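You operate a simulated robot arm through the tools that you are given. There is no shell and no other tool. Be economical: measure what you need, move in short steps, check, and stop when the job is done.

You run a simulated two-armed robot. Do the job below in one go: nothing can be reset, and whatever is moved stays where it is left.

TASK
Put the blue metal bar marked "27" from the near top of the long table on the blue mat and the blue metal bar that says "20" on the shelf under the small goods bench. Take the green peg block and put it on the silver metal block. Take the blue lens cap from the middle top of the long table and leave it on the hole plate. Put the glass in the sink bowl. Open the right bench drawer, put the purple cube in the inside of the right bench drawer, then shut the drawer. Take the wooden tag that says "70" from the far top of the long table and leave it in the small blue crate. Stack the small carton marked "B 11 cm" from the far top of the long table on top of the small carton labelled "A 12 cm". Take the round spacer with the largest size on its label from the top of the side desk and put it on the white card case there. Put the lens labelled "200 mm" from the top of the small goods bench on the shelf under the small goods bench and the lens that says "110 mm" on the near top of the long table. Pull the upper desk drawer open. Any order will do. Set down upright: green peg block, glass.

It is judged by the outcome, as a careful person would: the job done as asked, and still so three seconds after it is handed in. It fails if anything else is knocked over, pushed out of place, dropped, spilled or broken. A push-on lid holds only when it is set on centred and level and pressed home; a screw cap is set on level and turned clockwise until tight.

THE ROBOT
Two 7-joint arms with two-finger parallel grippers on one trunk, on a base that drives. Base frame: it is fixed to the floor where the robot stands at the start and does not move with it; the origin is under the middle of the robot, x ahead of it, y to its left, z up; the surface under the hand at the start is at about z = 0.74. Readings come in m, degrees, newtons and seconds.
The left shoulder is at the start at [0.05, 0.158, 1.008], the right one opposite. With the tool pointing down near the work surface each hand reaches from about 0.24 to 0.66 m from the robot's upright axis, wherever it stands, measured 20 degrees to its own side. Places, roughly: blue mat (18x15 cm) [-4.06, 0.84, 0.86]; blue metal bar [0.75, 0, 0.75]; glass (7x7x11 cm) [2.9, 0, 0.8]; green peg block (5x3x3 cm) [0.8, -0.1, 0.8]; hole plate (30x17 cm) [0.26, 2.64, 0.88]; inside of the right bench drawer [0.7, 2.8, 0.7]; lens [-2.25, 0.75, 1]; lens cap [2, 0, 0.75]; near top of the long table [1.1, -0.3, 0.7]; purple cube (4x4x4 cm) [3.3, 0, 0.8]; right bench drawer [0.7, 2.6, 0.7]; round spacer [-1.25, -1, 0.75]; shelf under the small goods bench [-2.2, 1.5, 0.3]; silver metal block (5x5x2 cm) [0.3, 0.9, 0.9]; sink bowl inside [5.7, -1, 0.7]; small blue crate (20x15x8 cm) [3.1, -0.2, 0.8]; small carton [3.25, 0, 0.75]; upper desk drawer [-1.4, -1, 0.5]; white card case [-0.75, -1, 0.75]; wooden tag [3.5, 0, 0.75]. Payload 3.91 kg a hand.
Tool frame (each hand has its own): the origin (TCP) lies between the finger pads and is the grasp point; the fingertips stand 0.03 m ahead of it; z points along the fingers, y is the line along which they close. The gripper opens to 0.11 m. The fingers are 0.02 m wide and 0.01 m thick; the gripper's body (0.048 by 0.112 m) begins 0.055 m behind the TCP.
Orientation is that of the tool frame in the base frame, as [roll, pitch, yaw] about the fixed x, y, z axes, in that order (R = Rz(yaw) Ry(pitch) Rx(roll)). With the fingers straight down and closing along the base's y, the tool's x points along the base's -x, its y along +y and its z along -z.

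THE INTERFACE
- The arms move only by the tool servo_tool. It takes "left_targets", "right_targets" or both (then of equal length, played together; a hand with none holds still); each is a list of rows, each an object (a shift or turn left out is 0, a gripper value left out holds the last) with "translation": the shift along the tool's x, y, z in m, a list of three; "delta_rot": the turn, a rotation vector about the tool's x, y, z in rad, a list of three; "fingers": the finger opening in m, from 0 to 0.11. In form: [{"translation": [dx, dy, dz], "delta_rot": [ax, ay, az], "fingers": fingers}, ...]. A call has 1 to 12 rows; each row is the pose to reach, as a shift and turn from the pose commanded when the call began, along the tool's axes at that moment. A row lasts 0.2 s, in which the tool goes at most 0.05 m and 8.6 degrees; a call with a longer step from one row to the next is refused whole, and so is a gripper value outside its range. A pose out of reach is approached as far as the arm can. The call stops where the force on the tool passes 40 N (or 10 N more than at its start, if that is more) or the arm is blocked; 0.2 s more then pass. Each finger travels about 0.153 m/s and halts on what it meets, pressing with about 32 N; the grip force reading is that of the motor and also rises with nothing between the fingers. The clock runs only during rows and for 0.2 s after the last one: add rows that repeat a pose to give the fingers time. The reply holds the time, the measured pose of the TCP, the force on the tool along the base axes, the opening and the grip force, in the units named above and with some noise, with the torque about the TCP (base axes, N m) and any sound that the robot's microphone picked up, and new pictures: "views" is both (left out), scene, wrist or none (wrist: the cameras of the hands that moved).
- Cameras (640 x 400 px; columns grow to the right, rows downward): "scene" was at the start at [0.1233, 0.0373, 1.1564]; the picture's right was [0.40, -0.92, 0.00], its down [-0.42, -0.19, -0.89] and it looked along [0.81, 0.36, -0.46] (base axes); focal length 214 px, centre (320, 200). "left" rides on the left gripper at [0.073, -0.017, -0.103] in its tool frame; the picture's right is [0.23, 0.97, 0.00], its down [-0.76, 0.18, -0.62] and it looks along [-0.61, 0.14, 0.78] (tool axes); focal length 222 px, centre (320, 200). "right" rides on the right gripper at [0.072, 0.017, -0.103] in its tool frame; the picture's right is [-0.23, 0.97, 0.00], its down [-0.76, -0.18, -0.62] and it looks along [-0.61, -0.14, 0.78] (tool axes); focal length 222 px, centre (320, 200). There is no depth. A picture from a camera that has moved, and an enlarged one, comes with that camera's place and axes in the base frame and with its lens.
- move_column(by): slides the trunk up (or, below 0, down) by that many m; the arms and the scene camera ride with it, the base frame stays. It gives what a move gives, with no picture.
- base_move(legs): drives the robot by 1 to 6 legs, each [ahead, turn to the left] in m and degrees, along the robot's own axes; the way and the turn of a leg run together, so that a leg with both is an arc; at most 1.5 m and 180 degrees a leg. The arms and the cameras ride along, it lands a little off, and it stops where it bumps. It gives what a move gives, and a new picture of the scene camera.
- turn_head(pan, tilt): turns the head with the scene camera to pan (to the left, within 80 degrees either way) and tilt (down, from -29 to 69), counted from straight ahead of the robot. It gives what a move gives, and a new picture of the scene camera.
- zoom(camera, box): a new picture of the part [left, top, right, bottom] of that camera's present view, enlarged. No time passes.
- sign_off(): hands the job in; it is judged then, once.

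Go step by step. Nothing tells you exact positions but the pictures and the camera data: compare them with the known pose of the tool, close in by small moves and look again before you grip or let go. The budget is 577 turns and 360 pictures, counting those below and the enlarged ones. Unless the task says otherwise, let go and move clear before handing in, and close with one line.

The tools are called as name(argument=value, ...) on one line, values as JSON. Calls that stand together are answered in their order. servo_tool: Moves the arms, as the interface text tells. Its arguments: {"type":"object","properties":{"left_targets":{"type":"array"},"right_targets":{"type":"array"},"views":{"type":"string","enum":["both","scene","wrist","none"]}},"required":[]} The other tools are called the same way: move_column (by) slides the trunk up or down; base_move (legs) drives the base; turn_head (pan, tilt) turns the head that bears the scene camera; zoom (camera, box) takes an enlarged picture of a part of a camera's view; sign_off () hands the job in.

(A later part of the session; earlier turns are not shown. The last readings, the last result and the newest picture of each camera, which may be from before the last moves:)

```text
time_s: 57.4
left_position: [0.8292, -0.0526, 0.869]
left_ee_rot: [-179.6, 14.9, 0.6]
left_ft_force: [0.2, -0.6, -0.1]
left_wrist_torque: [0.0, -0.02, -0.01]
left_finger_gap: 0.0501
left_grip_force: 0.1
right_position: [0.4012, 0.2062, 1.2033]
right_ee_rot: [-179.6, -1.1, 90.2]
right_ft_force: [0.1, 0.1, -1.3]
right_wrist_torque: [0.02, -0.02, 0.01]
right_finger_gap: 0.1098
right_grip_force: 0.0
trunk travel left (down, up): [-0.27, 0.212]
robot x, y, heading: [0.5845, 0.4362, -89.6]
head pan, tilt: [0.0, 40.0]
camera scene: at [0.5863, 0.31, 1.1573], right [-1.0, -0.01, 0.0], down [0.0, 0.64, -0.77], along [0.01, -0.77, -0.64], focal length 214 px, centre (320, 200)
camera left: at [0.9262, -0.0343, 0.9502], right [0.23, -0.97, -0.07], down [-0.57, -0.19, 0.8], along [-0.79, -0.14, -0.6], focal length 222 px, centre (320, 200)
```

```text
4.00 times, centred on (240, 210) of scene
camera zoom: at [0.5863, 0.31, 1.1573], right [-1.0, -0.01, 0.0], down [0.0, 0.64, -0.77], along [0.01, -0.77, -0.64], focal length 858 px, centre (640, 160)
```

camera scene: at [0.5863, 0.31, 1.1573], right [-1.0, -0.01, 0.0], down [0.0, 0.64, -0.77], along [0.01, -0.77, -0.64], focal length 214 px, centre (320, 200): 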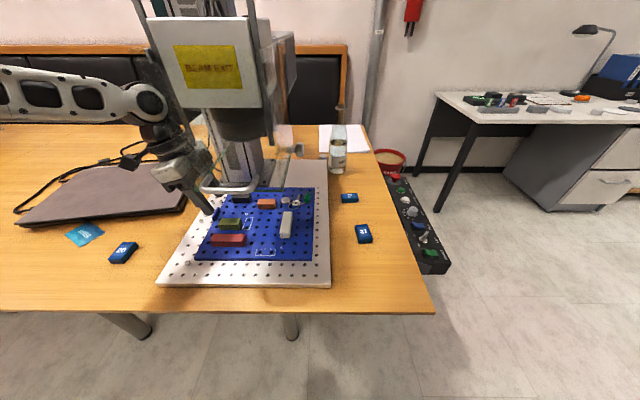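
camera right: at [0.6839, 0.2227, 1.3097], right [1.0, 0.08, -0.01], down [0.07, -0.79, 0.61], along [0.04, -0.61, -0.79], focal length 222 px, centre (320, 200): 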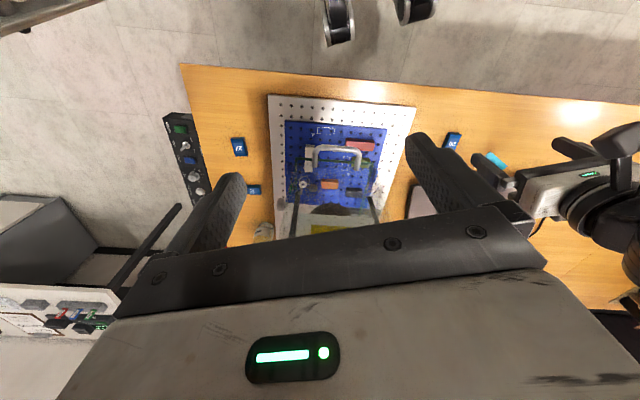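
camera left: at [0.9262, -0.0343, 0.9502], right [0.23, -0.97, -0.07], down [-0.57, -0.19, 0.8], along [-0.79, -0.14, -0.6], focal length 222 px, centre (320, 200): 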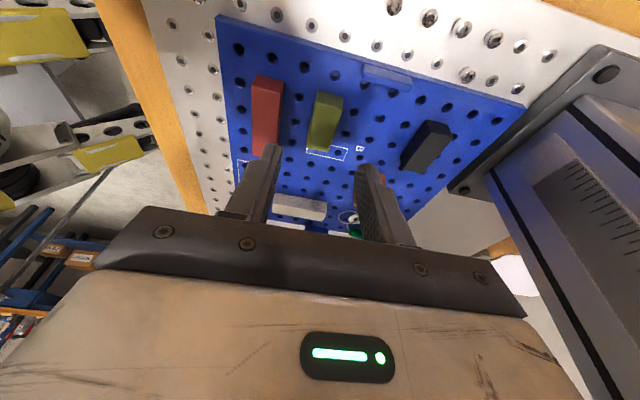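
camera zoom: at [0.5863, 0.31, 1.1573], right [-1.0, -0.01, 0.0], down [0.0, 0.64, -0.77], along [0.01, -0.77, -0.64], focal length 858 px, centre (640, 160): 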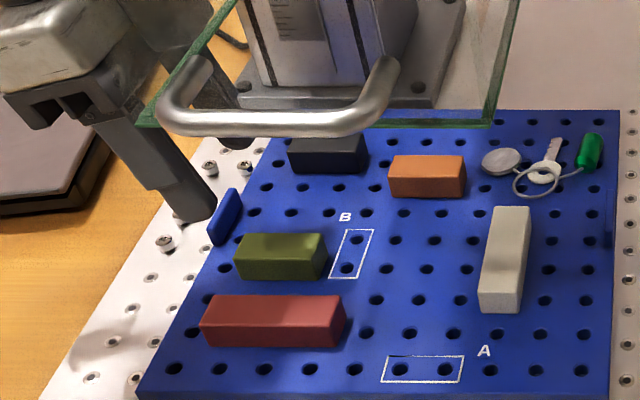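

Block top at about z 0.78, centre (0.808,-0.051). I'll advance 7 cm along the tool axis and check.

servo_tool(left_targets=[{"translation": [0, -0.001, 0.03]}, {"translation": [0, -0.001, 0.055]}, {"translation": [0, -0.001, 0.07]}])

zoom(camera="scene", box=[180, 160, 300, 260])

```text
time_s: 58.2
left_position: [0.8127, -0.0491, 0.8003]
left_ee_rot: [-179.4, 14.9, 0.5]
left_ft_force: [0.5, -0.8, 0.2]
left_wrist_torque: [-0.02, 0.01, -0.01]
left_finger_gap: 0.0499
left_grip_force: 0.1
right_position: [0.4013, 0.2057, 1.2034]
right_ee_rot: [-179.6, -1.1, 90.1]
right_ft_force: [0.6, 0.2, 0.8]
right_wrist_torque: [-0.01, -0.03, 0.01]
right_finger_gap: 0.1101
right_grip_force: 0.0
trunk travel left (down, up): [-0.27, 0.212]
robot x, y, heading: [0.5832, 0.435, -90.0]
head pan, tilt: [0.0, 40.0]
camera scene: at [0.5864, 0.3097, 1.1572], right [-1.0, -0.01, 0.0], down [0.0, 0.64, -0.77], along [0.01, -0.77, -0.64], focal length 214 px, centre (320, 200)
camera left: at [0.9085, -0.0319, 0.8825], right [0.23, -0.97, -0.07], down [-0.57, -0.19, 0.8], along [-0.79, -0.14, -0.6], focal length 222 px, centre (320, 200)
```

scene: 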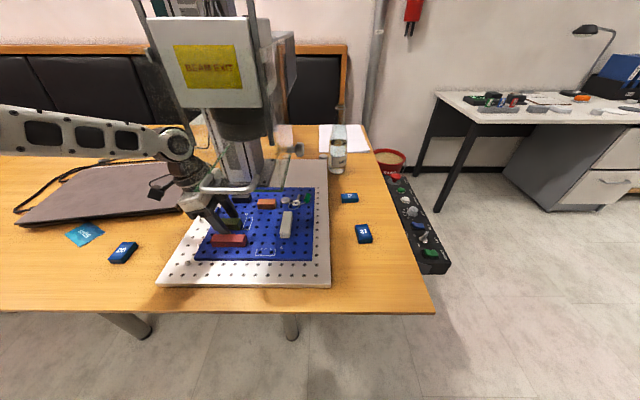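
left: 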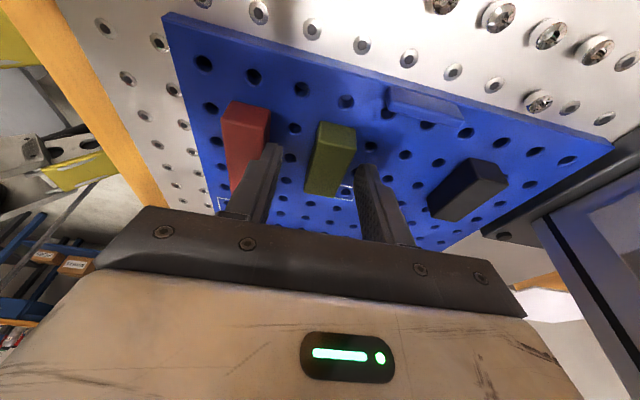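

```text
4.00 times, centred on (240, 210) of scene
camera zoom: at [0.5864, 0.3097, 1.1572], right [-1.0, -0.01, 0.0], down [0.0, 0.64, -0.77], along [0.01, -0.77, -0.64], focal length 858 px, centre (640, 160)
```

zoom: 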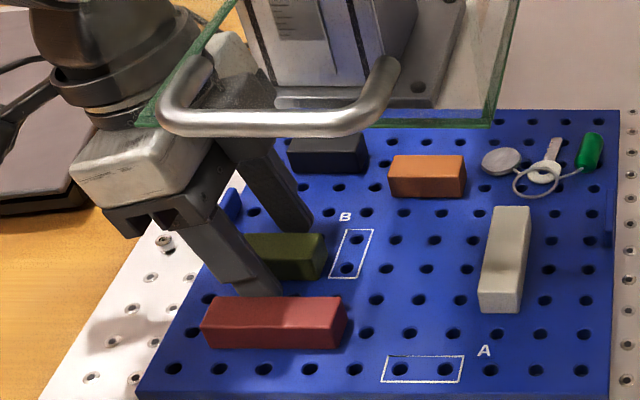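

The fingers straddle the block. Go 8 mm lower and close.

servo_tool(left_targets=[{"translation": [0, 0.001, 0.004]}, {"translation": [0, 0.001, 0.008]}, {"translation": [0, 0.001, 0.008], "fingers": 0.02}, {"translation": [0, 0.001, 0.008], "fingers": 0.02}, {"translation": [0, 0.001, 0.008], "fingers": 0.02}])

```text
time_s: 59.4
left_position: [0.8087, -0.0512, 0.7958]
left_ee_rot: [180.0, 15.0, 0.5]
left_ft_force: [2.4, -7.8, 21.9]
left_wrist_torque: [-0.28, -0.07, -0.05]
left_finger_gap: 0.0215
left_grip_force: 32.9
right_position: [0.4007, 0.2076, 1.2033]
right_ee_rot: [-179.5, -1.1, 90.2]
right_ft_force: [0.4, 0.6, 0.6]
right_wrist_torque: [0.01, 0.02, 0.01]
right_finger_gap: 0.11
right_grip_force: 0.2
trunk travel left (down, up): [-0.27, 0.212]
robot x, y, heading: [0.5856, 0.4353, -89.7]
head pan, tilt: [0.0, 40.0]
camera scene: at [0.5858, 0.311, 1.1576], right [-1.0, -0.01, 0.0], down [0.0, 0.64, -0.77], along [0.01, -0.77, -0.64], focal length 214 px, centre (320, 200)
camera left: at [0.9057, -0.0337, 0.8779], right [0.23, -0.97, -0.06], down [-0.57, -0.18, 0.8], along [-0.79, -0.15, -0.6], focal length 222 px, centre (320, 200)
```

scene: 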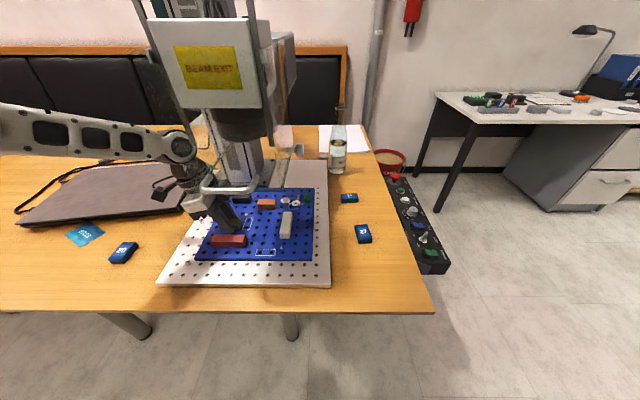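
left: 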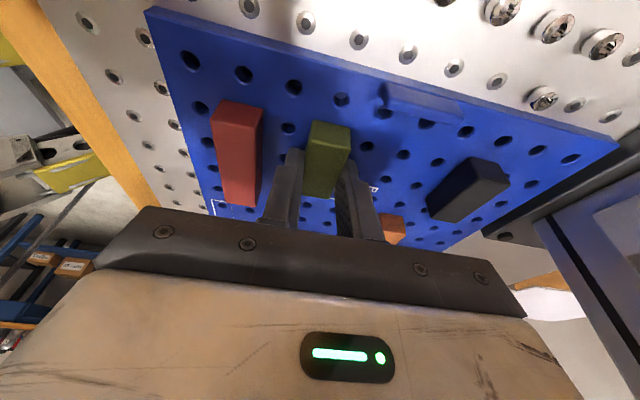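

Gripped (2.15 cm). Lift straight up slowly.

servo_tool(left_targets=[{"translation": [-0.0026, 0.001, -0.0017]}, {"translation": [-0.0052, 0.001, -0.011]}, {"translation": [-0.0078, 0.001, -0.021]}, {"translation": [-0.0104, 0.001, -0.031]}, {"translation": [-0.013, 0.001, -0.04]}])

zoom(camera="scene", box=[180, 160, 300, 260])

```text
time_s: 60.6
left_position: [0.8068, -0.0521, 0.8357]
left_ee_rot: [-179.5, 14.9, 0.6]
left_ft_force: [-0.1, 1.1, -0.5]
left_wrist_torque: [-0.02, -0.03, -0.01]
left_finger_gap: 0.0199
left_grip_force: 0.0
right_position: [0.4016, 0.207, 1.2028]
right_ee_rot: [-179.5, -1.2, 90.2]
right_ft_force: [0.2, 0.3, 0.2]
right_wrist_torque: [0.01, 0.0, 0.01]
right_finger_gap: 0.1101
right_grip_force: 0.0
trunk travel left (down, up): [-0.27, 0.212]
robot x, y, heading: [0.5844, 0.4318, -89.3]
head pan, tilt: [0.0, 40.0]
camera scene: at [0.5863, 0.3101, 1.1573], right [-1.0, -0.01, 0.0], down [0.0, 0.64, -0.77], along [0.01, -0.77, -0.64], focal length 214 px, centre (320, 200)
camera left: at [0.9042, -0.0345, 0.9171], right [0.23, -0.97, -0.07], down [-0.57, -0.19, 0.8], along [-0.79, -0.14, -0.6], focal length 222 px, centre (320, 200)
```

scene: 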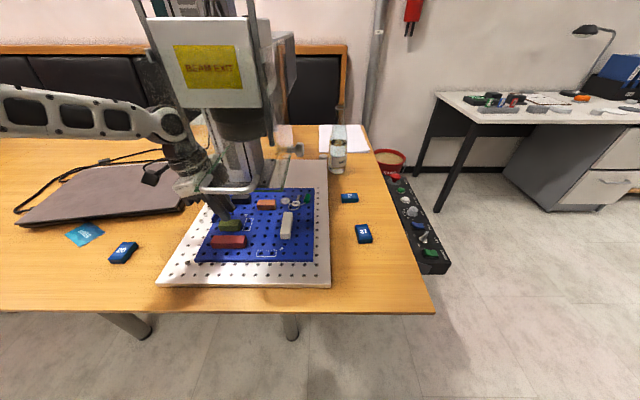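
left: 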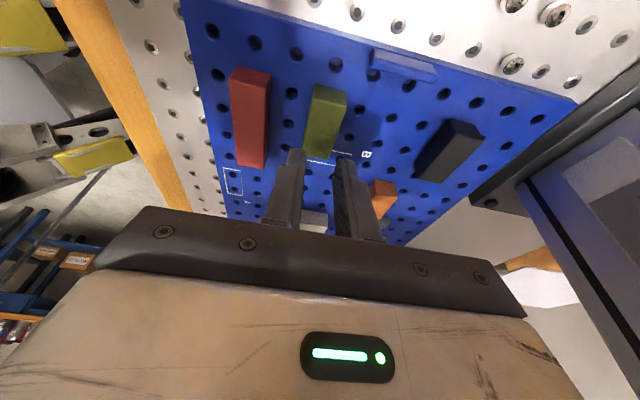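

```text
4.00 times, centred on (240, 210) of scene
camera zoom: at [0.5863, 0.3101, 1.1573], right [-1.0, -0.01, 0.0], down [0.0, 0.64, -0.77], along [0.01, -0.77, -0.64], focal length 858 px, centre (640, 160)
```

zoom: 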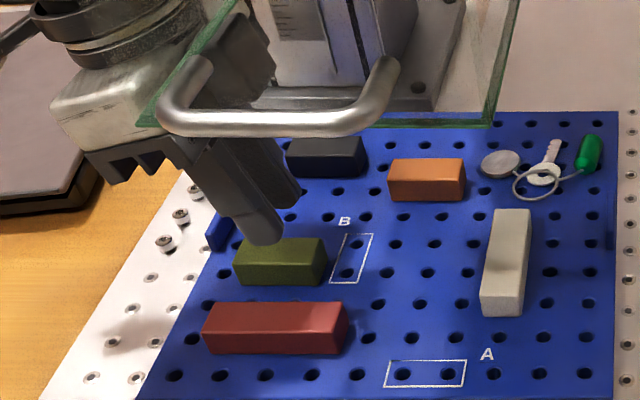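

It slipped because I stopped the fingers at 2 cm. I'll open, go down again, and close fully.

servo_tool(left_targets=[{"translation": [0, 0, 0], "fingers": 0.04}, {"translation": [0, 0, 0], "fingers": 0.04}, {"translation": [0.0065, 0, 0.018]}, {"translation": [0.0105, 0, 0.0365]}, {"translation": [0.0105, 0, 0.0365], "fingers": 0.0}, {"translation": [0.0105, 0, 0.0365], "fingers": 0.0}, {"translation": [0.0105, 0, 0.0365], "fingers": 0.0}, {"translation": [0.008, 0, 0.0268]}, {"translation": [0.0055, 0, 0.0172]}, {"translation": [0.003, 0, 0.0076]}, {"translation": [0, 0, -0.002]}, {"translation": [-0.003, 0, -0.012]}])

zoom(camera="scene", box=[180, 160, 300, 260])

```text
time_s: 63.2
left_position: [0.8079, -0.053, 0.8478]
left_ee_rot: [-179.5, 14.9, 0.5]
left_ft_force: [0.1, 0.5, -1.5]
left_wrist_torque: [-0.12, -0.02, -0.03]
left_finger_gap: 0.0215
left_grip_force: 32.2
right_position: [0.401, 0.2061, 1.2024]
right_ee_rot: [-179.5, -1.1, 90.1]
right_ft_force: [-1.7, 0.8, -0.1]
right_wrist_torque: [-0.02, 0.02, 0.0]
right_finger_gap: 0.1101
right_grip_force: 0.1
trunk travel left (down, up): [-0.27, 0.212]
robot x, y, heading: [0.5862, 0.4365, -89.4]
head pan, tilt: [0.0, 40.0]
camera scene: at [0.5864, 0.31, 1.1572], right [-1.0, -0.01, 0.0], down [0.0, 0.64, -0.77], along [0.0, -0.77, -0.64], focal length 214 px, centre (320, 200)
camera left: at [0.9046, -0.0349, 0.9291], right [0.23, -0.97, -0.07], down [-0.57, -0.19, 0.8], along [-0.79, -0.14, -0.6], focal length 222 px, centre (320, 200)
```

scene: 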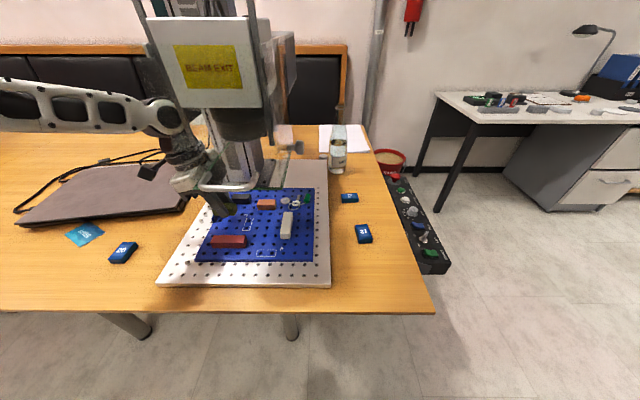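
left: 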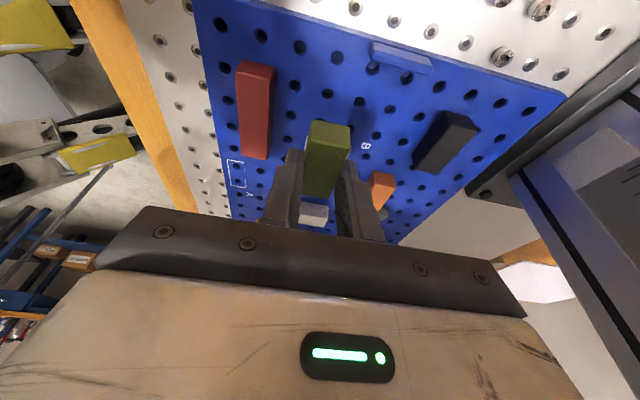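

```text
4.00 times, centred on (240, 210) of scene
camera zoom: at [0.5864, 0.31, 1.1572], right [-1.0, -0.01, 0.0], down [0.0, 0.64, -0.77], along [0.0, -0.77, -0.64], focal length 858 px, centre (640, 160)
```

zoom: 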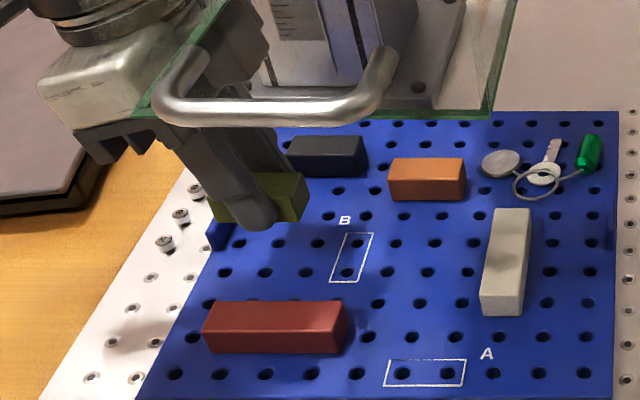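

The green block is held, and the other pieces are undisturbed. Move the left hand out and up; also use the right hand to fetch bar "27", first above it.

servo_tool(left_targets=[{"translation": [0.03, 0, -0.015]}, {"translation": [0.06, 0, -0.035]}, {"translation": [0.06, -0.03, -0.055]}, {"translation": [0.06, -0.07, -0.075]}, {"translation": [0.055, -0.11, -0.095]}, {"translation": [0.05, -0.14, -0.12]}, {"translation": [0.046, -0.16, -0.14]}], right_targets=[{"translation": [-0.03, 0.01, 0.02]}, {"translation": [-0.07, 0.02, 0.04]}, {"translation": [-0.11, 0.03, 0.06]}, {"translation": [-0.15, 0.04, 0.08]}, {"translation": [-0.19, 0.05, 0.1]}, {"translation": [-0.23, 0.06, 0.12]}, {"translation": [-0.255, 0.07, 0.15]}])

```text
time_s: 64.8
left_position: [0.887, 0.1083, 0.9724]
left_ee_rot: [-179.6, 14.8, 0.5]
left_ft_force: [-0.3, 0.5, -0.5]
left_wrist_torque: [0.0, 0.02, 0.0]
left_finger_gap: 0.0213
left_grip_force: 32.3
right_position: [0.4681, -0.0472, 1.0461]
right_ee_rot: [-179.6, -1.1, 90.2]
right_ft_force: [0.5, 0.5, -0.5]
right_wrist_torque: [0.01, 0.01, 0.0]
right_finger_gap: 0.1103
right_grip_force: 0.0
trunk travel left (down, up): [-0.27, 0.212]
robot x, y, heading: [0.5841, 0.4324, -89.9]
head pan, tilt: [0.0, 40.0]
camera scene: at [0.5864, 0.31, 1.1573], right [-1.0, -0.01, 0.0], down [0.0, 0.64, -0.77], along [0.0, -0.77, -0.64], focal length 214 px, centre (320, 200)
camera right: at [0.4882, 0.0235, 1.1531], right [0.97, -0.22, -0.01], down [-0.17, -0.77, 0.61], along [-0.15, -0.59, -0.79], focal length 222 px, centre (320, 200)
camera left: at [0.9835, 0.1248, 1.0542], right [0.23, -0.97, -0.07], down [-0.57, -0.19, 0.8], along [-0.79, -0.14, -0.6], focal length 222 px, centre (320, 200)
```

scene: 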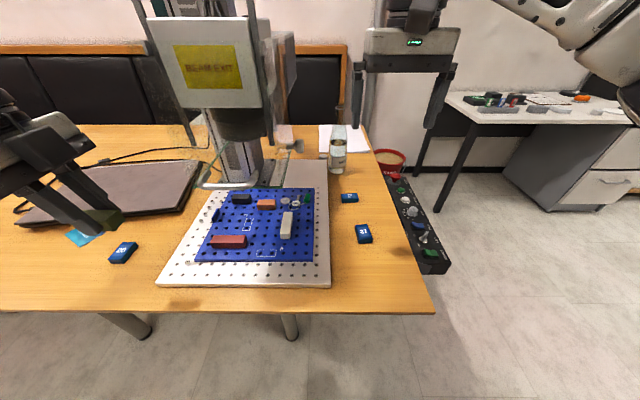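
right: 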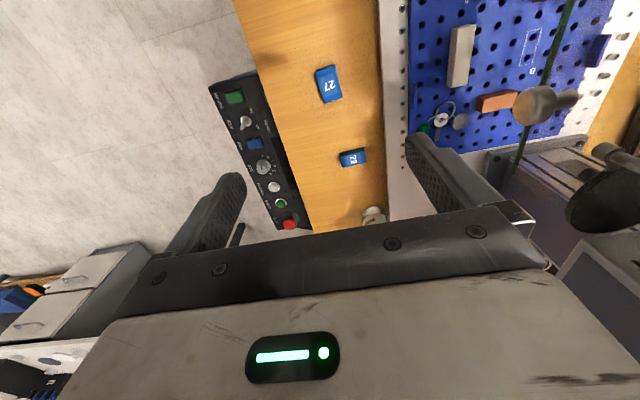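
left: 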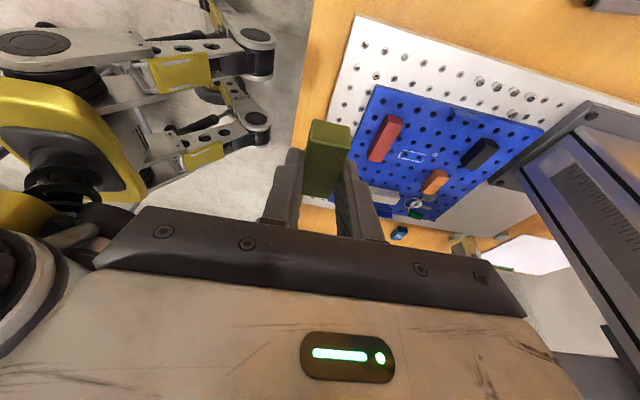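

Bar "27" is at about (0.479,-0.044), long side along y. Lower the right hand over it, fingers closing along x.

servo_tool(right_targets=[{"translation": [0.003, 0.011, 0.04], "fingers": 0.08}, {"translation": [0.003, 0.011, 0.09]}, {"translation": [0.003, 0.011, 0.135]}, {"translation": [0.003, 0.011, 0.18]}, {"translation": [0.003, 0.011, 0.22]}, {"translation": [0.003, 0.011, 0.24]}])

```text
time_s: 66.2
left_position: [0.8867, 0.1066, 0.9715]
left_ee_rot: [-179.5, 14.9, 0.6]
left_ft_force: [0.9, 0.7, -0.4]
left_wrist_torque: [-0.02, 0.0, 0.0]
left_finger_gap: 0.0217
left_grip_force: 31.9
right_position: [0.4795, -0.038, 0.8075]
right_ee_rot: [-179.6, -1.1, 90.2]
right_ft_force: [0.2, -0.6, 0.9]
right_wrist_torque: [0.04, 0.01, 0.03]
right_finger_gap: 0.08
right_grip_force: 0.1
trunk travel left (down, up): [-0.27, 0.212]
robot x, y, heading: [0.5856, 0.4313, -89.5]
head pan, tilt: [0.0, 40.0]
camera scene: at [0.5863, 0.31, 1.1573], right [-1.0, -0.01, 0.0], down [0.0, 0.64, -0.77], along [0.01, -0.77, -0.64], focal length 214 px, centre (320, 200)
camera right: at [0.4983, 0.0325, 0.913], right [0.97, -0.22, -0.01], down [-0.17, -0.77, 0.61], along [-0.15, -0.59, -0.79], focal length 222 px, centre (320, 200)
```

scene: 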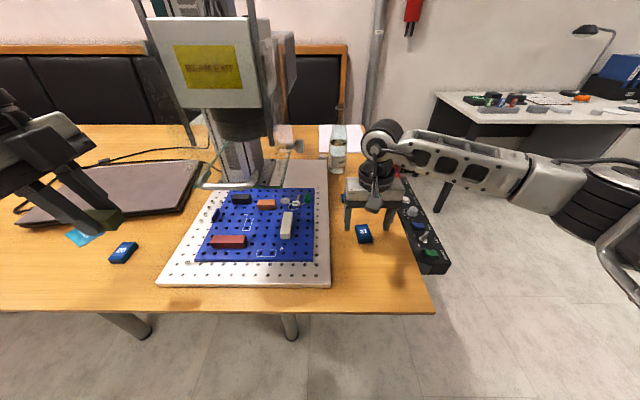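
right: 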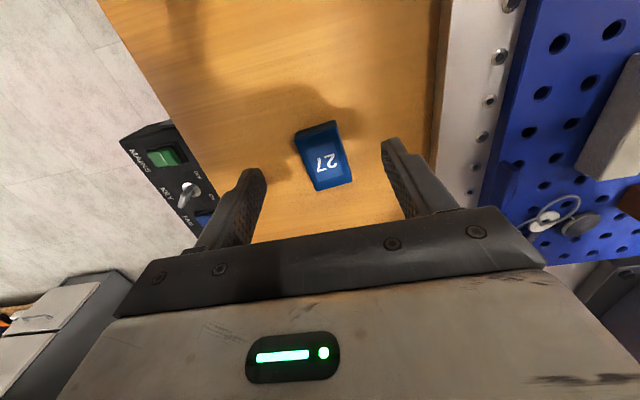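

Aligned with y. Small correction, lower to just above the table and grip.

servo_tool(right_targets=[{"translation": [-0.009, 0.001, 0.015]}, {"translation": [-0.009, 0.001, 0.028]}, {"translation": [-0.009, 0.001, 0.032]}, {"translation": [-0.009, 0.001, 0.032], "fingers": 0.0}, {"translation": [-0.009, 0.001, 0.032], "fingers": 0.0}, {"translation": [-0.009, 0.001, 0.032], "fingers": 0.0}, {"translation": [-0.009, 0.001, 0.032], "fingers": 0.0}], views="wrist")

```text
time_s: 67.8
left_position: [0.887, 0.1078, 0.9723]
left_ee_rot: [-179.5, 14.8, 0.6]
left_ft_force: [-0.5, -1.2, 0.9]
left_wrist_torque: [-0.01, 0.04, -0.01]
left_finger_gap: 0.0216
left_grip_force: 31.9
right_position: [0.4818, -0.0468, 0.7749]
right_ee_rot: [-179.6, -1.2, 90.2]
right_ft_force: [-0.1, -0.4, 0.4]
right_wrist_torque: [-0.02, -0.01, -0.03]
right_finger_gap: 0.032
right_grip_force: 31.9
trunk travel left (down, up): [-0.27, 0.212]
robot x, y, heading: [0.5869, 0.438, -89.6]
head pan, tilt: [0.0, 40.0]
camera right: at [0.4992, 0.0244, 0.8818], right [0.97, -0.22, -0.01], down [-0.17, -0.77, 0.61], along [-0.15, -0.59, -0.79], focal length 222 px, centre (320, 200)
```

right: 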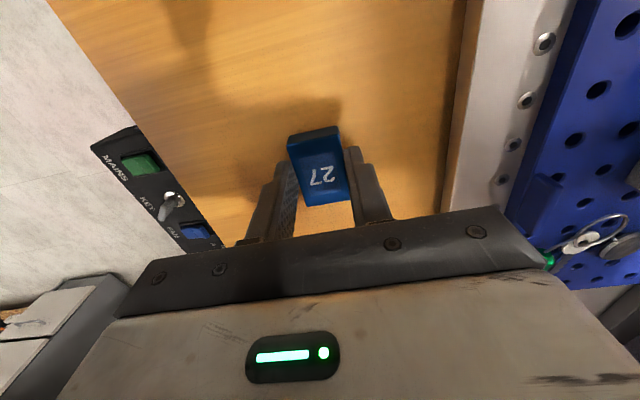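

Bar "27" gripped. Lift and retract the right hand, raise the left too, then raise the trunk so both pass over the trolley handle.

servo_tool(right_targets=[{"translation": [-0.009, 0.001, -0.01]}, {"translation": [-0.0, 0.001, -0.055]}, {"translation": [0.025, 0.001, -0.095]}, {"translation": [0.06, 0.001, -0.13]}, {"translation": [0.1, 0.001, -0.16]}, {"translation": [0.14, 0.001, -0.19]}, {"translation": [0.18, 0.0, -0.21]}, {"translation": [0.2, -0.0, -0.25]}], left_targets=[{"translation": [0, 0, -0.01]}, {"translation": [0, 0, -0.02]}, {"translation": [0, 0, -0.03]}, {"translation": [0, 0, -0.04]}, {"translation": [0, 0, -0.05]}, {"translation": [0, 0, -0.06]}, {"translation": [0, 0, -0.07]}, {"translation": [0, 0, -0.08]}], views="none")

move_column(by=0.2)

base_move(legs=[[0, 90], [-0.15, 0]])

```text
time_s: 69.6
left_position: [0.9076, 0.107, 1.0509]
left_ee_rot: [-179.6, 14.9, 0.5]
left_ft_force: [-1.0, -0.5, 0.5]
left_wrist_torque: [0.0, -0.01, 0.02]
left_finger_gap: 0.0216
left_grip_force: 32.5
right_position: [0.4814, 0.1503, 1.0276]
right_ee_rot: [-179.6, -1.0, 90.3]
right_ft_force: [-0.4, 0.3, -0.7]
right_wrist_torque: [-0.01, 0.0, 0.05]
right_finger_gap: 0.0321
right_grip_force: 32.3
trunk travel left (down, up): [-0.27, 0.212]
robot x, y, heading: [0.5857, 0.4338, -89.6]
head pan, tilt: [0.0, 40.0]
```

```text
time_s: 71.8
left_position: [0.907, 0.1064, 1.2501]
left_ee_rot: [-179.5, 14.8, 0.7]
left_ft_force: [0.0, 0.5, -0.3]
left_wrist_torque: [0.0, -0.01, 0.01]
left_finger_gap: 0.0214
left_grip_force: 32.1
right_position: [0.4797, 0.1489, 1.2288]
right_ee_rot: [-179.6, -1.1, 90.3]
right_ft_force: [-1.2, 0.7, 1.0]
right_wrist_torque: [0.01, -0.02, 0.01]
right_finger_gap: 0.0327
right_grip_force: 32.5
trunk travel left (down, up): [-0.47, 0.012]
robot x, y, heading: [0.5845, 0.4335, -89.6]
head pan, tilt: [0.0, 40.0]
```

```text
time_s: 77.0
left_position: [0.7646, 0.7545, 1.2489]
left_ee_rot: [-179.6, 14.9, 90.4]
left_ft_force: [-0.4, -0.6, 0.0]
left_wrist_torque: [0.01, -0.02, 0.0]
left_finger_gap: 0.0217
left_grip_force: 32.2
right_position: [0.7216, 0.3297, 1.2295]
right_ee_rot: [-179.6, -1.1, -179.9]
right_ft_force: [-0.9, -1.0, 0.3]
right_wrist_torque: [0.0, -0.02, -0.01]
right_finger_gap: 0.0321
right_grip_force: 31.9
trunk travel left (down, up): [-0.47, 0.012]
robot x, y, heading: [0.4372, 0.4341, -0.2]
head pan, tilt: [0.0, 40.0]
camera scene: at [0.5608, 0.435, 1.3574], right [0.0, -1.0, 0.0], down [-0.64, 0.0, -0.77], along [0.77, 0.0, -0.64], focal length 214 px, centre (320, 200)
```

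scene: 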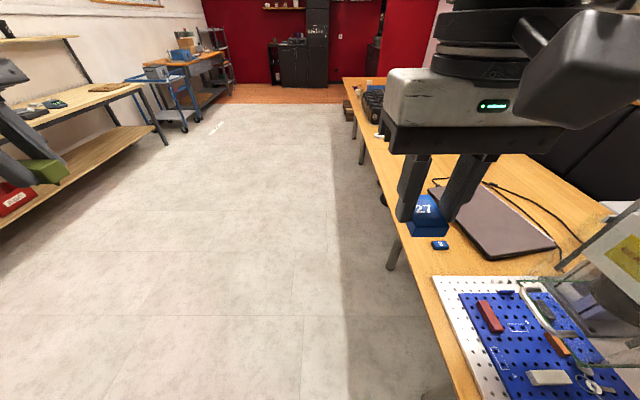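

Good. Look left at the trolley before turning.

turn_head(pan=75, tilt=35)

```text
time_s: 78.5
left_position: [0.7661, 0.754, 1.2486]
left_ee_rot: [-179.6, 14.9, 90.4]
left_ft_force: [-0.6, 0.1, 0.2]
left_wrist_torque: [-0.02, -0.01, 0.01]
left_finger_gap: 0.0216
left_grip_force: 31.9
right_position: [0.7217, 0.3289, 1.228]
right_ee_rot: [-179.6, -1.2, 180.0]
right_ft_force: [0.7, -0.8, -0.4]
right_wrist_torque: [-0.03, 0.0, -0.02]
right_finger_gap: 0.0322
right_grip_force: 31.4
trunk travel left (down, up): [-0.47, 0.012]
robot x, y, heading: [0.4358, 0.4369, 0.1]
head pan, tilt: [75.0, 35.0]
camera scene: at [0.4993, 0.5198, 1.3648], right [0.97, -0.26, 0.0], down [-0.15, -0.55, -0.82], along [0.21, 0.79, -0.57], focal length 214 px, centre (320, 200)
```

scene: 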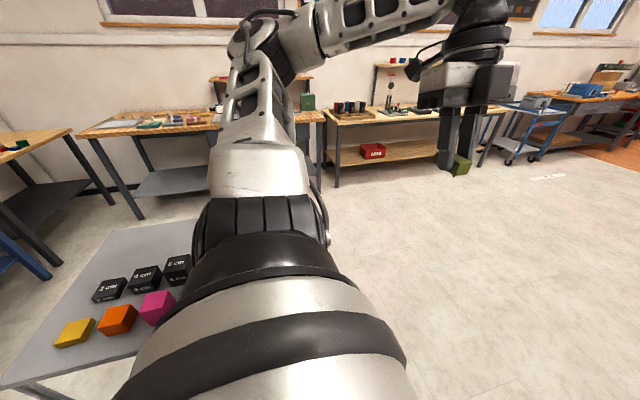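

The trolley top holds cubes and gauge blocks. Turn left to face it, hands are above handle height.

base_move(legs=[[0, 90]])

turn_head(pan=10, tilt=50)

```text
time_s: 82.7
left_position: [0.1221, 0.7681, 1.2502]
left_ee_rot: [-179.5, 14.9, 179.4]
left_ft_force: [0.0, -0.6, 0.3]
left_wrist_torque: [0.02, 0.02, 0.01]
left_finger_gap: 0.0214
left_grip_force: 32.2
right_position: [0.5476, 0.716, 1.2285]
right_ee_rot: [-179.5, -1.2, -91.0]
right_ft_force: [0.5, -0.2, -0.5]
right_wrist_torque: [-0.02, -0.02, -0.03]
right_finger_gap: 0.032
right_grip_force: 32.7
trunk travel left (down, up): [-0.47, 0.012]
robot x, y, heading: [0.4348, 0.4368, 89.4]
head pan, tilt: [75.0, 35.0]
camera scene: at [0.3523, 0.4985, 1.3648], right [0.27, 0.96, 0.0], down [0.55, -0.16, -0.82], along [-0.79, 0.22, -0.57], focal length 214 px, centre (320, 200)
```

scene: 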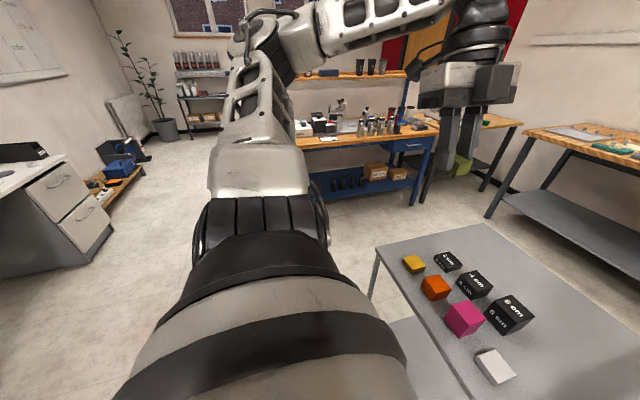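

```text
time_s: 84.0
left_position: [0.1224, 0.7685, 1.2498]
left_ee_rot: [-179.4, 15.0, 179.3]
left_ft_force: [0.0, 0.6, -0.3]
left_wrist_torque: [0.0, -0.05, 0.01]
left_finger_gap: 0.0218
left_grip_force: 32.4
right_position: [0.548, 0.7182, 1.2282]
right_ee_rot: [-179.6, -1.2, -91.0]
right_ft_force: [0.2, -0.8, 0.6]
right_wrist_torque: [-0.01, -0.01, 0.0]
right_finger_gap: 0.032
right_grip_force: 31.8
trunk travel left (down, up): [-0.47, 0.012]
robot x, y, heading: [0.4372, 0.4347, 89.0]
head pan, tilt: [10.0, 50.0]
camera scene: at [0.4248, 0.5506, 1.3431], right [0.99, 0.16, 0.0], down [0.12, -0.76, -0.64], along [-0.1, 0.63, -0.77], focal length 214 px, centre (320, 200)
```

scene: 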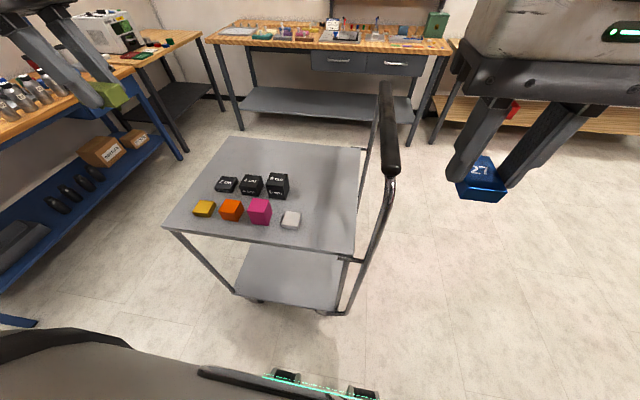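

The silver block is at about (0.297,0.853). Zoom to see its orientation and the underside of the green block.

zoom(camera="scene", box=[180, 150, 360, 260])

zoom(camera="scene", box=[20, 20, 160, 130])

```text
3.56 times, centred on (270, 205) of scene
camera zoom: at [0.4248, 0.5506, 1.3431], right [0.99, 0.16, 0.0], down [0.12, -0.76, -0.64], along [-0.1, 0.63, -0.77], focal length 763 px, centre (498, 182)
```

zoom: 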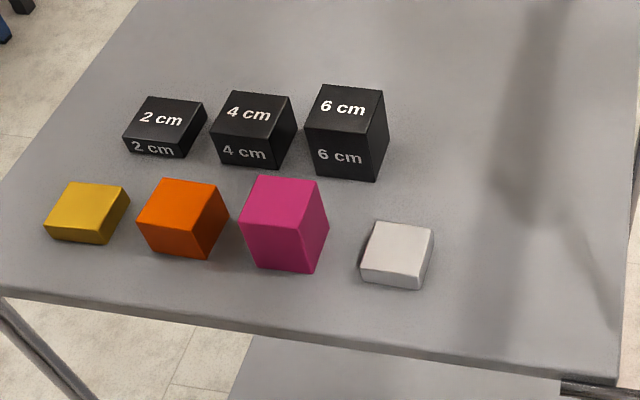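

```text
3.64 times, centred on (90, 75) of scene
camera zoom: at [0.4248, 0.5506, 1.3431], right [0.99, 0.16, 0.0], down [0.12, -0.76, -0.64], along [-0.1, 0.63, -0.77], focal length 780 px, centre (1156, 654)
```

zoom: 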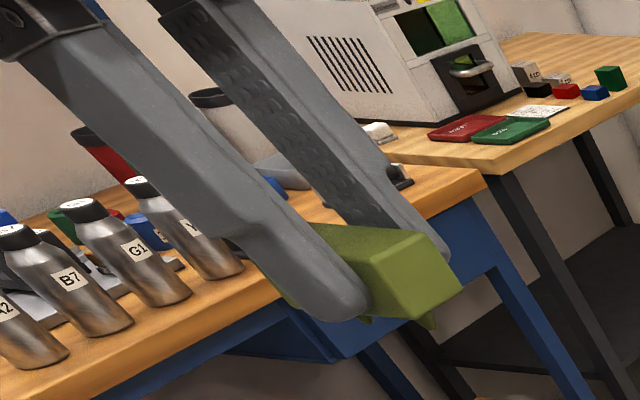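

The silver block is nearly axis-aligned. I'll move the right hand clear of the handle, lower the trunk, and take the left hand toward the silver block, still high.

servo_tool(right_targets=[{"translation": [0.0, -0.03, 0]}, {"translation": [0.01, -0.07, 0]}, {"translation": [0.02, -0.11, 0]}, {"translation": [0.03, -0.14, 0]}], left_targets=[{"translation": [-0.035, 0.02, 0.009]}, {"translation": [-0.075, 0.04, 0.02]}, {"translation": [-0.115, 0.065, 0.03]}, {"translation": [-0.15, 0.09, 0.041]}], views="none")

move_column(by=-0.15)

servo_tool(left_targets=[{"translation": [0, 0, 0]}])

```text
time_s: 85.0
left_position: [0.2817, 0.8568, 1.2474]
left_ee_rot: [-179.5, 14.9, 179.5]
left_ft_force: [0.3, -0.5, 0.0]
left_wrist_torque: [0.0, 0.0, 0.0]
left_finger_gap: 0.0216
left_grip_force: 32.0
right_position: [0.6872, 0.6851, 1.23]
right_ee_rot: [-179.7, -1.2, -90.9]
right_ft_force: [-0.1, 0.0, -0.7]
right_wrist_torque: [0.02, 0.03, 0.02]
right_finger_gap: 0.0321
right_grip_force: 32.1
trunk travel left (down, up): [-0.47, 0.012]
robot x, y, heading: [0.437, 0.435, 89.2]
head pan, tilt: [10.0, 50.0]
```

```text
time_s: 86.8
left_position: [0.2798, 0.8561, 1.0976]
left_ee_rot: [-179.5, 14.9, 179.4]
left_ft_force: [-0.5, 0.1, -0.5]
left_wrist_torque: [0.02, -0.02, -0.02]
left_finger_gap: 0.0214
left_grip_force: 32.3
right_position: [0.6865, 0.6856, 1.0812]
right_ee_rot: [-179.5, -1.1, -91.0]
right_ft_force: [-0.4, -0.1, -1.4]
right_wrist_torque: [-0.01, 0.02, 0.01]
right_finger_gap: 0.0319
right_grip_force: 32.1
trunk travel left (down, up): [-0.32, 0.162]
robot x, y, heading: [0.4354, 0.4343, 89.1]
head pan, tilt: [10.0, 50.0]
```

```text
time_s: 87.2
left_position: [0.2788, 0.8554, 1.0966]
left_ee_rot: [-179.5, 15.0, 179.4]
left_ft_force: [0.5, 0.6, -0.4]
left_wrist_torque: [-0.02, 0.04, 0.03]
left_finger_gap: 0.0215
left_grip_force: 32.2
right_position: [0.6871, 0.6851, 1.0812]
right_ee_rot: [-179.5, -1.1, -91.0]
right_ft_force: [0.1, 0.3, -1.0]
right_wrist_torque: [0.02, -0.03, 0.0]
right_finger_gap: 0.0321
right_grip_force: 31.9
trunk travel left (down, up): [-0.32, 0.162]
robot x, y, heading: [0.4399, 0.4346, 88.9]
head pan, tilt: [10.0, 50.0]
camera scene: at [0.4249, 0.5506, 1.1931], right [0.99, 0.16, 0.0], down [0.12, -0.76, -0.64], along [-0.1, 0.63, -0.77], focal length 214 px, centre (320, 200)
camera left: at [0.183, 0.8413, 1.179], right [-0.21, 0.98, -0.07], down [0.58, 0.18, 0.8], along [0.79, 0.13, -0.6], focal length 222 px, centre (320, 200)
```

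scene: 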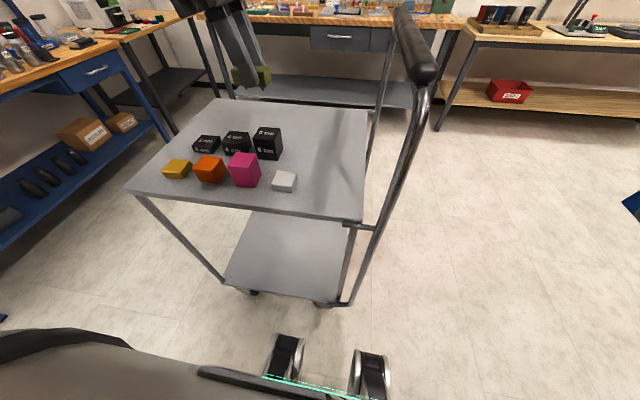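
left: 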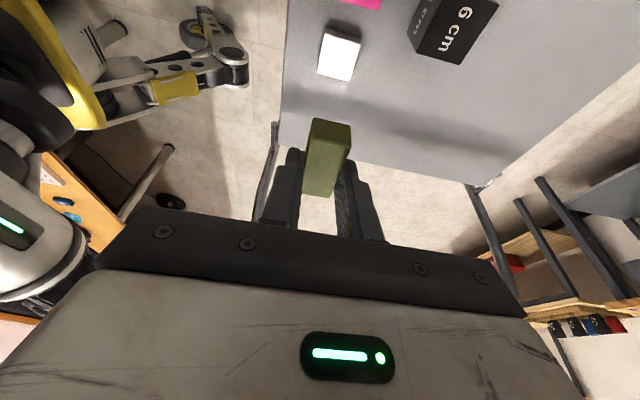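

The silver block top is centred near (0.297,0.869) at z≈0.86. Lower the green block to 3 cm above it.

servo_tool(left_targets=[{"translation": [0.005, 0.005, 0.035]}, {"translation": [0.011, 0.0135, 0.075]}, {"translation": [0.018, 0.0135, 0.115]}, {"translation": [0.023, 0.0135, 0.15]}, {"translation": [0.027, 0.0135, 0.171]}])

zoom(camera="scene", box=[220, 110, 340, 210])

```text
time_s: 88.4
left_position: [0.2972, 0.8669, 0.9244]
left_ee_rot: [-179.4, 14.9, 179.4]
left_ft_force: [0.5, -0.3, -0.8]
left_wrist_torque: [-0.01, -0.01, -0.01]
left_finger_gap: 0.0215
left_grip_force: 31.5
right_position: [0.6857, 0.6852, 1.0815]
right_ee_rot: [-179.5, -1.2, -91.0]
right_ft_force: [-1.0, -0.3, -0.7]
right_wrist_torque: [0.02, 0.01, -0.04]
right_finger_gap: 0.0321
right_grip_force: 32.2
trunk travel left (down, up): [-0.32, 0.162]
robot x, y, heading: [0.4394, 0.4293, 89.1]
head pan, tilt: [10.0, 50.0]
camera scene: at [0.4248, 0.5507, 1.1931], right [0.99, 0.16, 0.0], down [0.12, -0.76, -0.64], along [-0.1, 0.63, -0.77], focal length 214 px, centre (320, 200)
camera left: at [0.2008, 0.8526, 1.0065], right [-0.21, 0.98, -0.07], down [0.58, 0.18, 0.8], along [0.79, 0.13, -0.6], focal length 222 px, centre (320, 200)
```

scene: 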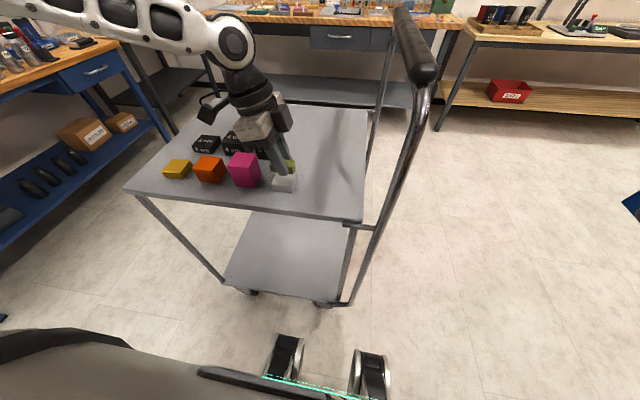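
left: 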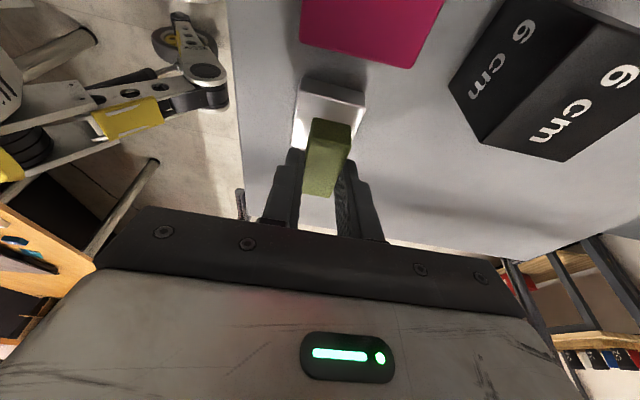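

```text
4.00 times, centred on (280, 160) of scene
camera zoom: at [0.4248, 0.5507, 1.1931], right [0.99, 0.16, 0.0], down [0.12, -0.76, -0.64], along [-0.1, 0.63, -0.77], focal length 858 px, centre (480, 360)
```

zoom: 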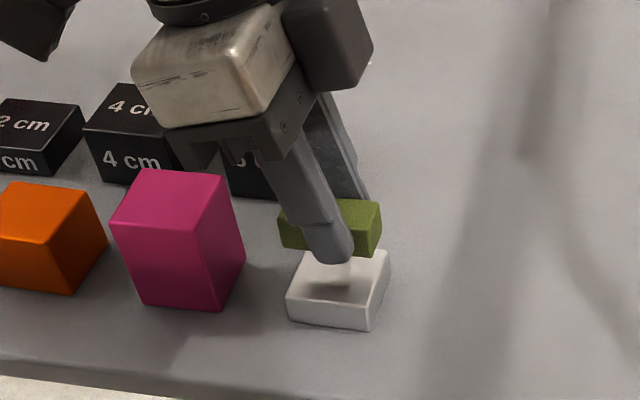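

Aligned within a few millimetres. Lower gently in small steps until it touches.

servo_tool(left_targets=[{"translation": [0.0026, 0.002, 0.0097]}, {"translation": [0.0045, 0.002, 0.0164]}, {"translation": [0.0057, 0.002, 0.0213]}, {"translation": [0.0065, 0.002, 0.0242]}, {"translation": [0.0073, 0.002, 0.027]}])

zoom(camera="scene", box=[220, 110, 340, 210])

```text
time_s: 89.4
left_position: [0.3003, 0.8711, 0.9058]
left_ee_rot: [179.5, 15.4, 179.3]
left_ft_force: [-0.2, -3.2, 16.0]
left_wrist_torque: [-0.08, -0.05, -0.04]
left_finger_gap: 0.0215
left_grip_force: 31.8
right_position: [0.6861, 0.6844, 1.0809]
right_ee_rot: [-179.5, -1.1, -90.9]
right_ft_force: [-0.9, 0.7, -1.5]
right_wrist_torque: [0.0, -0.02, -0.01]
right_finger_gap: 0.0317
right_grip_force: 32.4
trunk travel left (down, up): [-0.32, 0.162]
robot x, y, heading: [0.4381, 0.4315, 89.3]
head pan, tilt: [10.0, 50.0]
stopped in row 5 (left hand): the force on the tool passed its limit at 42 N (the readings are from after the stop); the commanded pose is now the measured one
camera scene: at [0.4249, 0.5496, 1.193], right [0.99, 0.16, 0.0], down [0.12, -0.76, -0.64], along [-0.1, 0.64, -0.77], focal length 214 px, centre (320, 200)
camera left: at [0.2025, 0.8556, 0.9866], right [-0.21, 0.98, -0.05], down [0.57, 0.17, 0.8], along [0.79, 0.14, -0.59], focal length 222 px, centre (320, 200)
```

scene: 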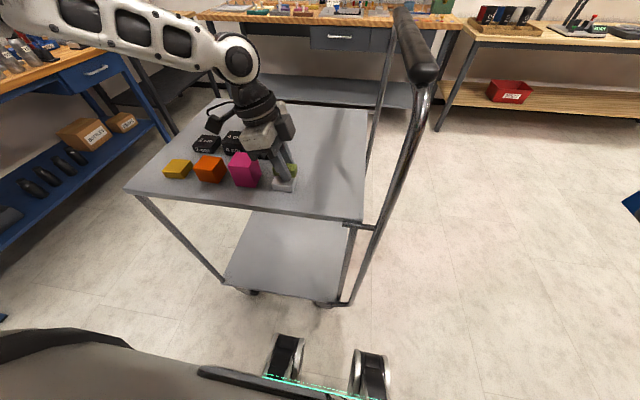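
left: 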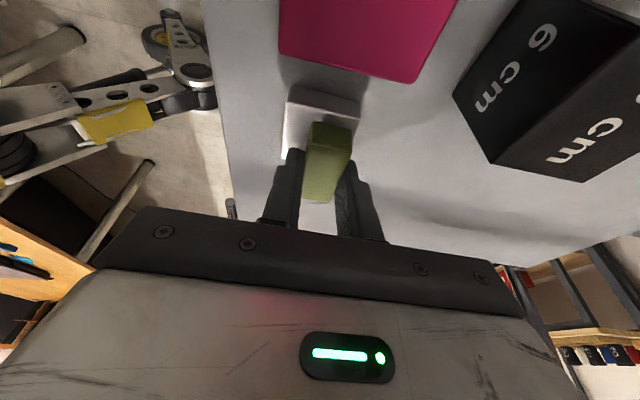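

```text
4.00 times, centred on (280, 160) of scene
camera zoom: at [0.4249, 0.5496, 1.193], right [0.99, 0.16, 0.0], down [0.12, -0.76, -0.64], along [-0.1, 0.64, -0.77], focal length 858 px, centre (480, 360)
```

zoom: 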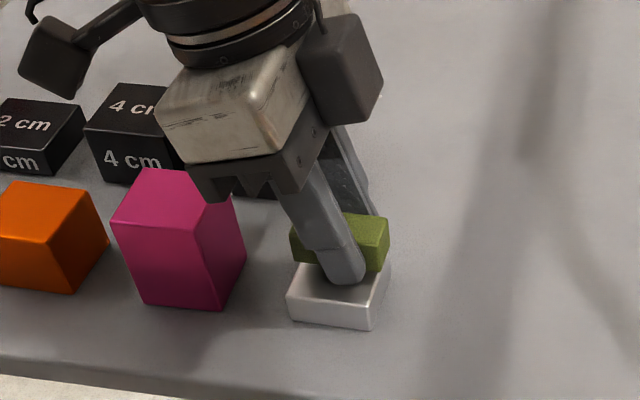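

Contact with the silver block. I'll lift 3 mm, recentre by 4 mm toward -x, and touch again more softly.

servo_tool(left_targets=[{"translation": [-0.001, 0, -0.004], "delta_rot": [0.017, 0.0, 0]}, {"translation": [0.0029, -0.001, -0.005], "delta_rot": [0.017, 0.0, 0]}, {"translation": [0.0032, -0.001, -0.0035], "delta_rot": [0.017, 0.0, 0]}, {"translation": [0.0036, -0.001, -0.002], "delta_rot": [0.017, 0.0, 0]}], views="none")

```text
time_s: 90.4
left_position: [0.2937, 0.8706, 0.9055]
left_ee_rot: [-179.4, 15.2, 179.4]
left_ft_force: [-2.7, -1.4, 12.3]
left_wrist_torque: [-0.06, 0.02, -0.02]
left_finger_gap: 0.0214
left_grip_force: 31.7
right_position: [0.6881, 0.6849, 1.0809]
right_ee_rot: [-179.6, -1.2, -91.0]
right_ft_force: [0.2, 0.4, -0.2]
right_wrist_torque: [-0.02, -0.02, 0.01]
right_finger_gap: 0.032
right_grip_force: 32.4
trunk travel left (down, up): [-0.32, 0.162]
robot x, y, heading: [0.4411, 0.4312, 89.3]
head pan, tilt: [10.0, 50.0]
```

Light contact. Ease up 1 mm and open the fingers slowly, then withdraw along the tool axis.

servo_tool(left_targets=[{"translation": [-0.0003, 0, -0.001]}, {"translation": [-0.0003, 0, -0.001], "fingers": 0.024}, {"translation": [-0.0003, 0, -0.001], "fingers": 0.03}, {"translation": [-0.0003, 0, -0.001], "fingers": 0.04}, {"translation": [-0.0003, 0, -0.001], "fingers": 0.045}])

zoom(camera="scene", box=[220, 110, 340, 210])

```text
time_s: 91.6
left_position: [0.295, 0.8708, 0.9058]
left_ee_rot: [-179.1, 15.2, 179.3]
left_ft_force: [0.6, -0.1, -0.5]
left_wrist_torque: [-0.04, 0.01, -0.01]
left_finger_gap: 0.0451
left_grip_force: 0.0
right_position: [0.6876, 0.6851, 1.0798]
right_ee_rot: [-179.6, -1.2, -91.0]
right_ft_force: [0.0, 1.2, -1.3]
right_wrist_torque: [-0.02, 0.0, -0.01]
right_finger_gap: 0.032
right_grip_force: 31.6
trunk travel left (down, up): [-0.32, 0.162]
robot x, y, heading: [0.438, 0.4345, 89.4]
head pan, tilt: [10.0, 50.0]
camera scene: at [0.4248, 0.5506, 1.1931], right [0.99, 0.16, 0.0], down [0.12, -0.76, -0.64], along [-0.1, 0.63, -0.77], focal length 214 px, centre (320, 200)
camera left: at [0.1979, 0.8571, 0.9867], right [-0.2, 0.98, -0.07], down [0.57, 0.18, 0.8], along [0.79, 0.12, -0.6], focal length 222 px, centre (320, 200)
```

scene: 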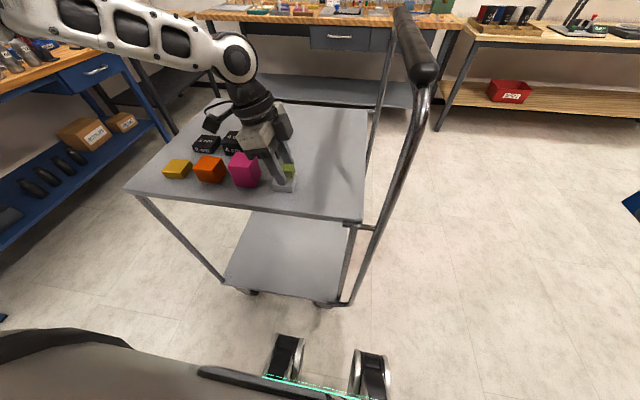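
left: 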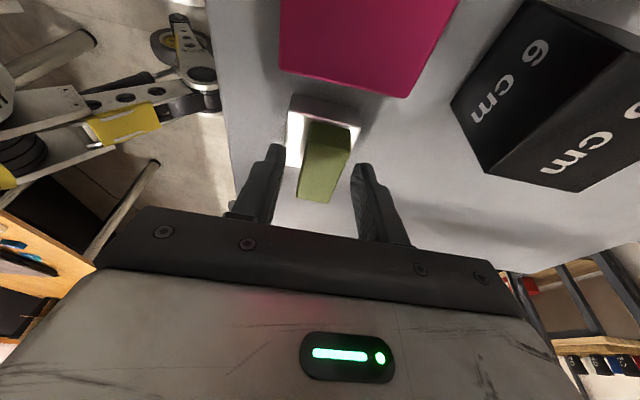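

```text
4.00 times, centred on (280, 160) of scene
camera zoom: at [0.4248, 0.5506, 1.1931], right [0.99, 0.16, 0.0], down [0.12, -0.76, -0.64], along [-0.1, 0.63, -0.77], focal length 858 px, centre (480, 360)
```

zoom: 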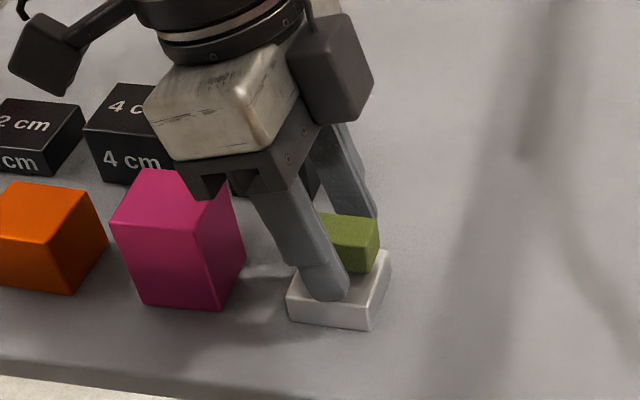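

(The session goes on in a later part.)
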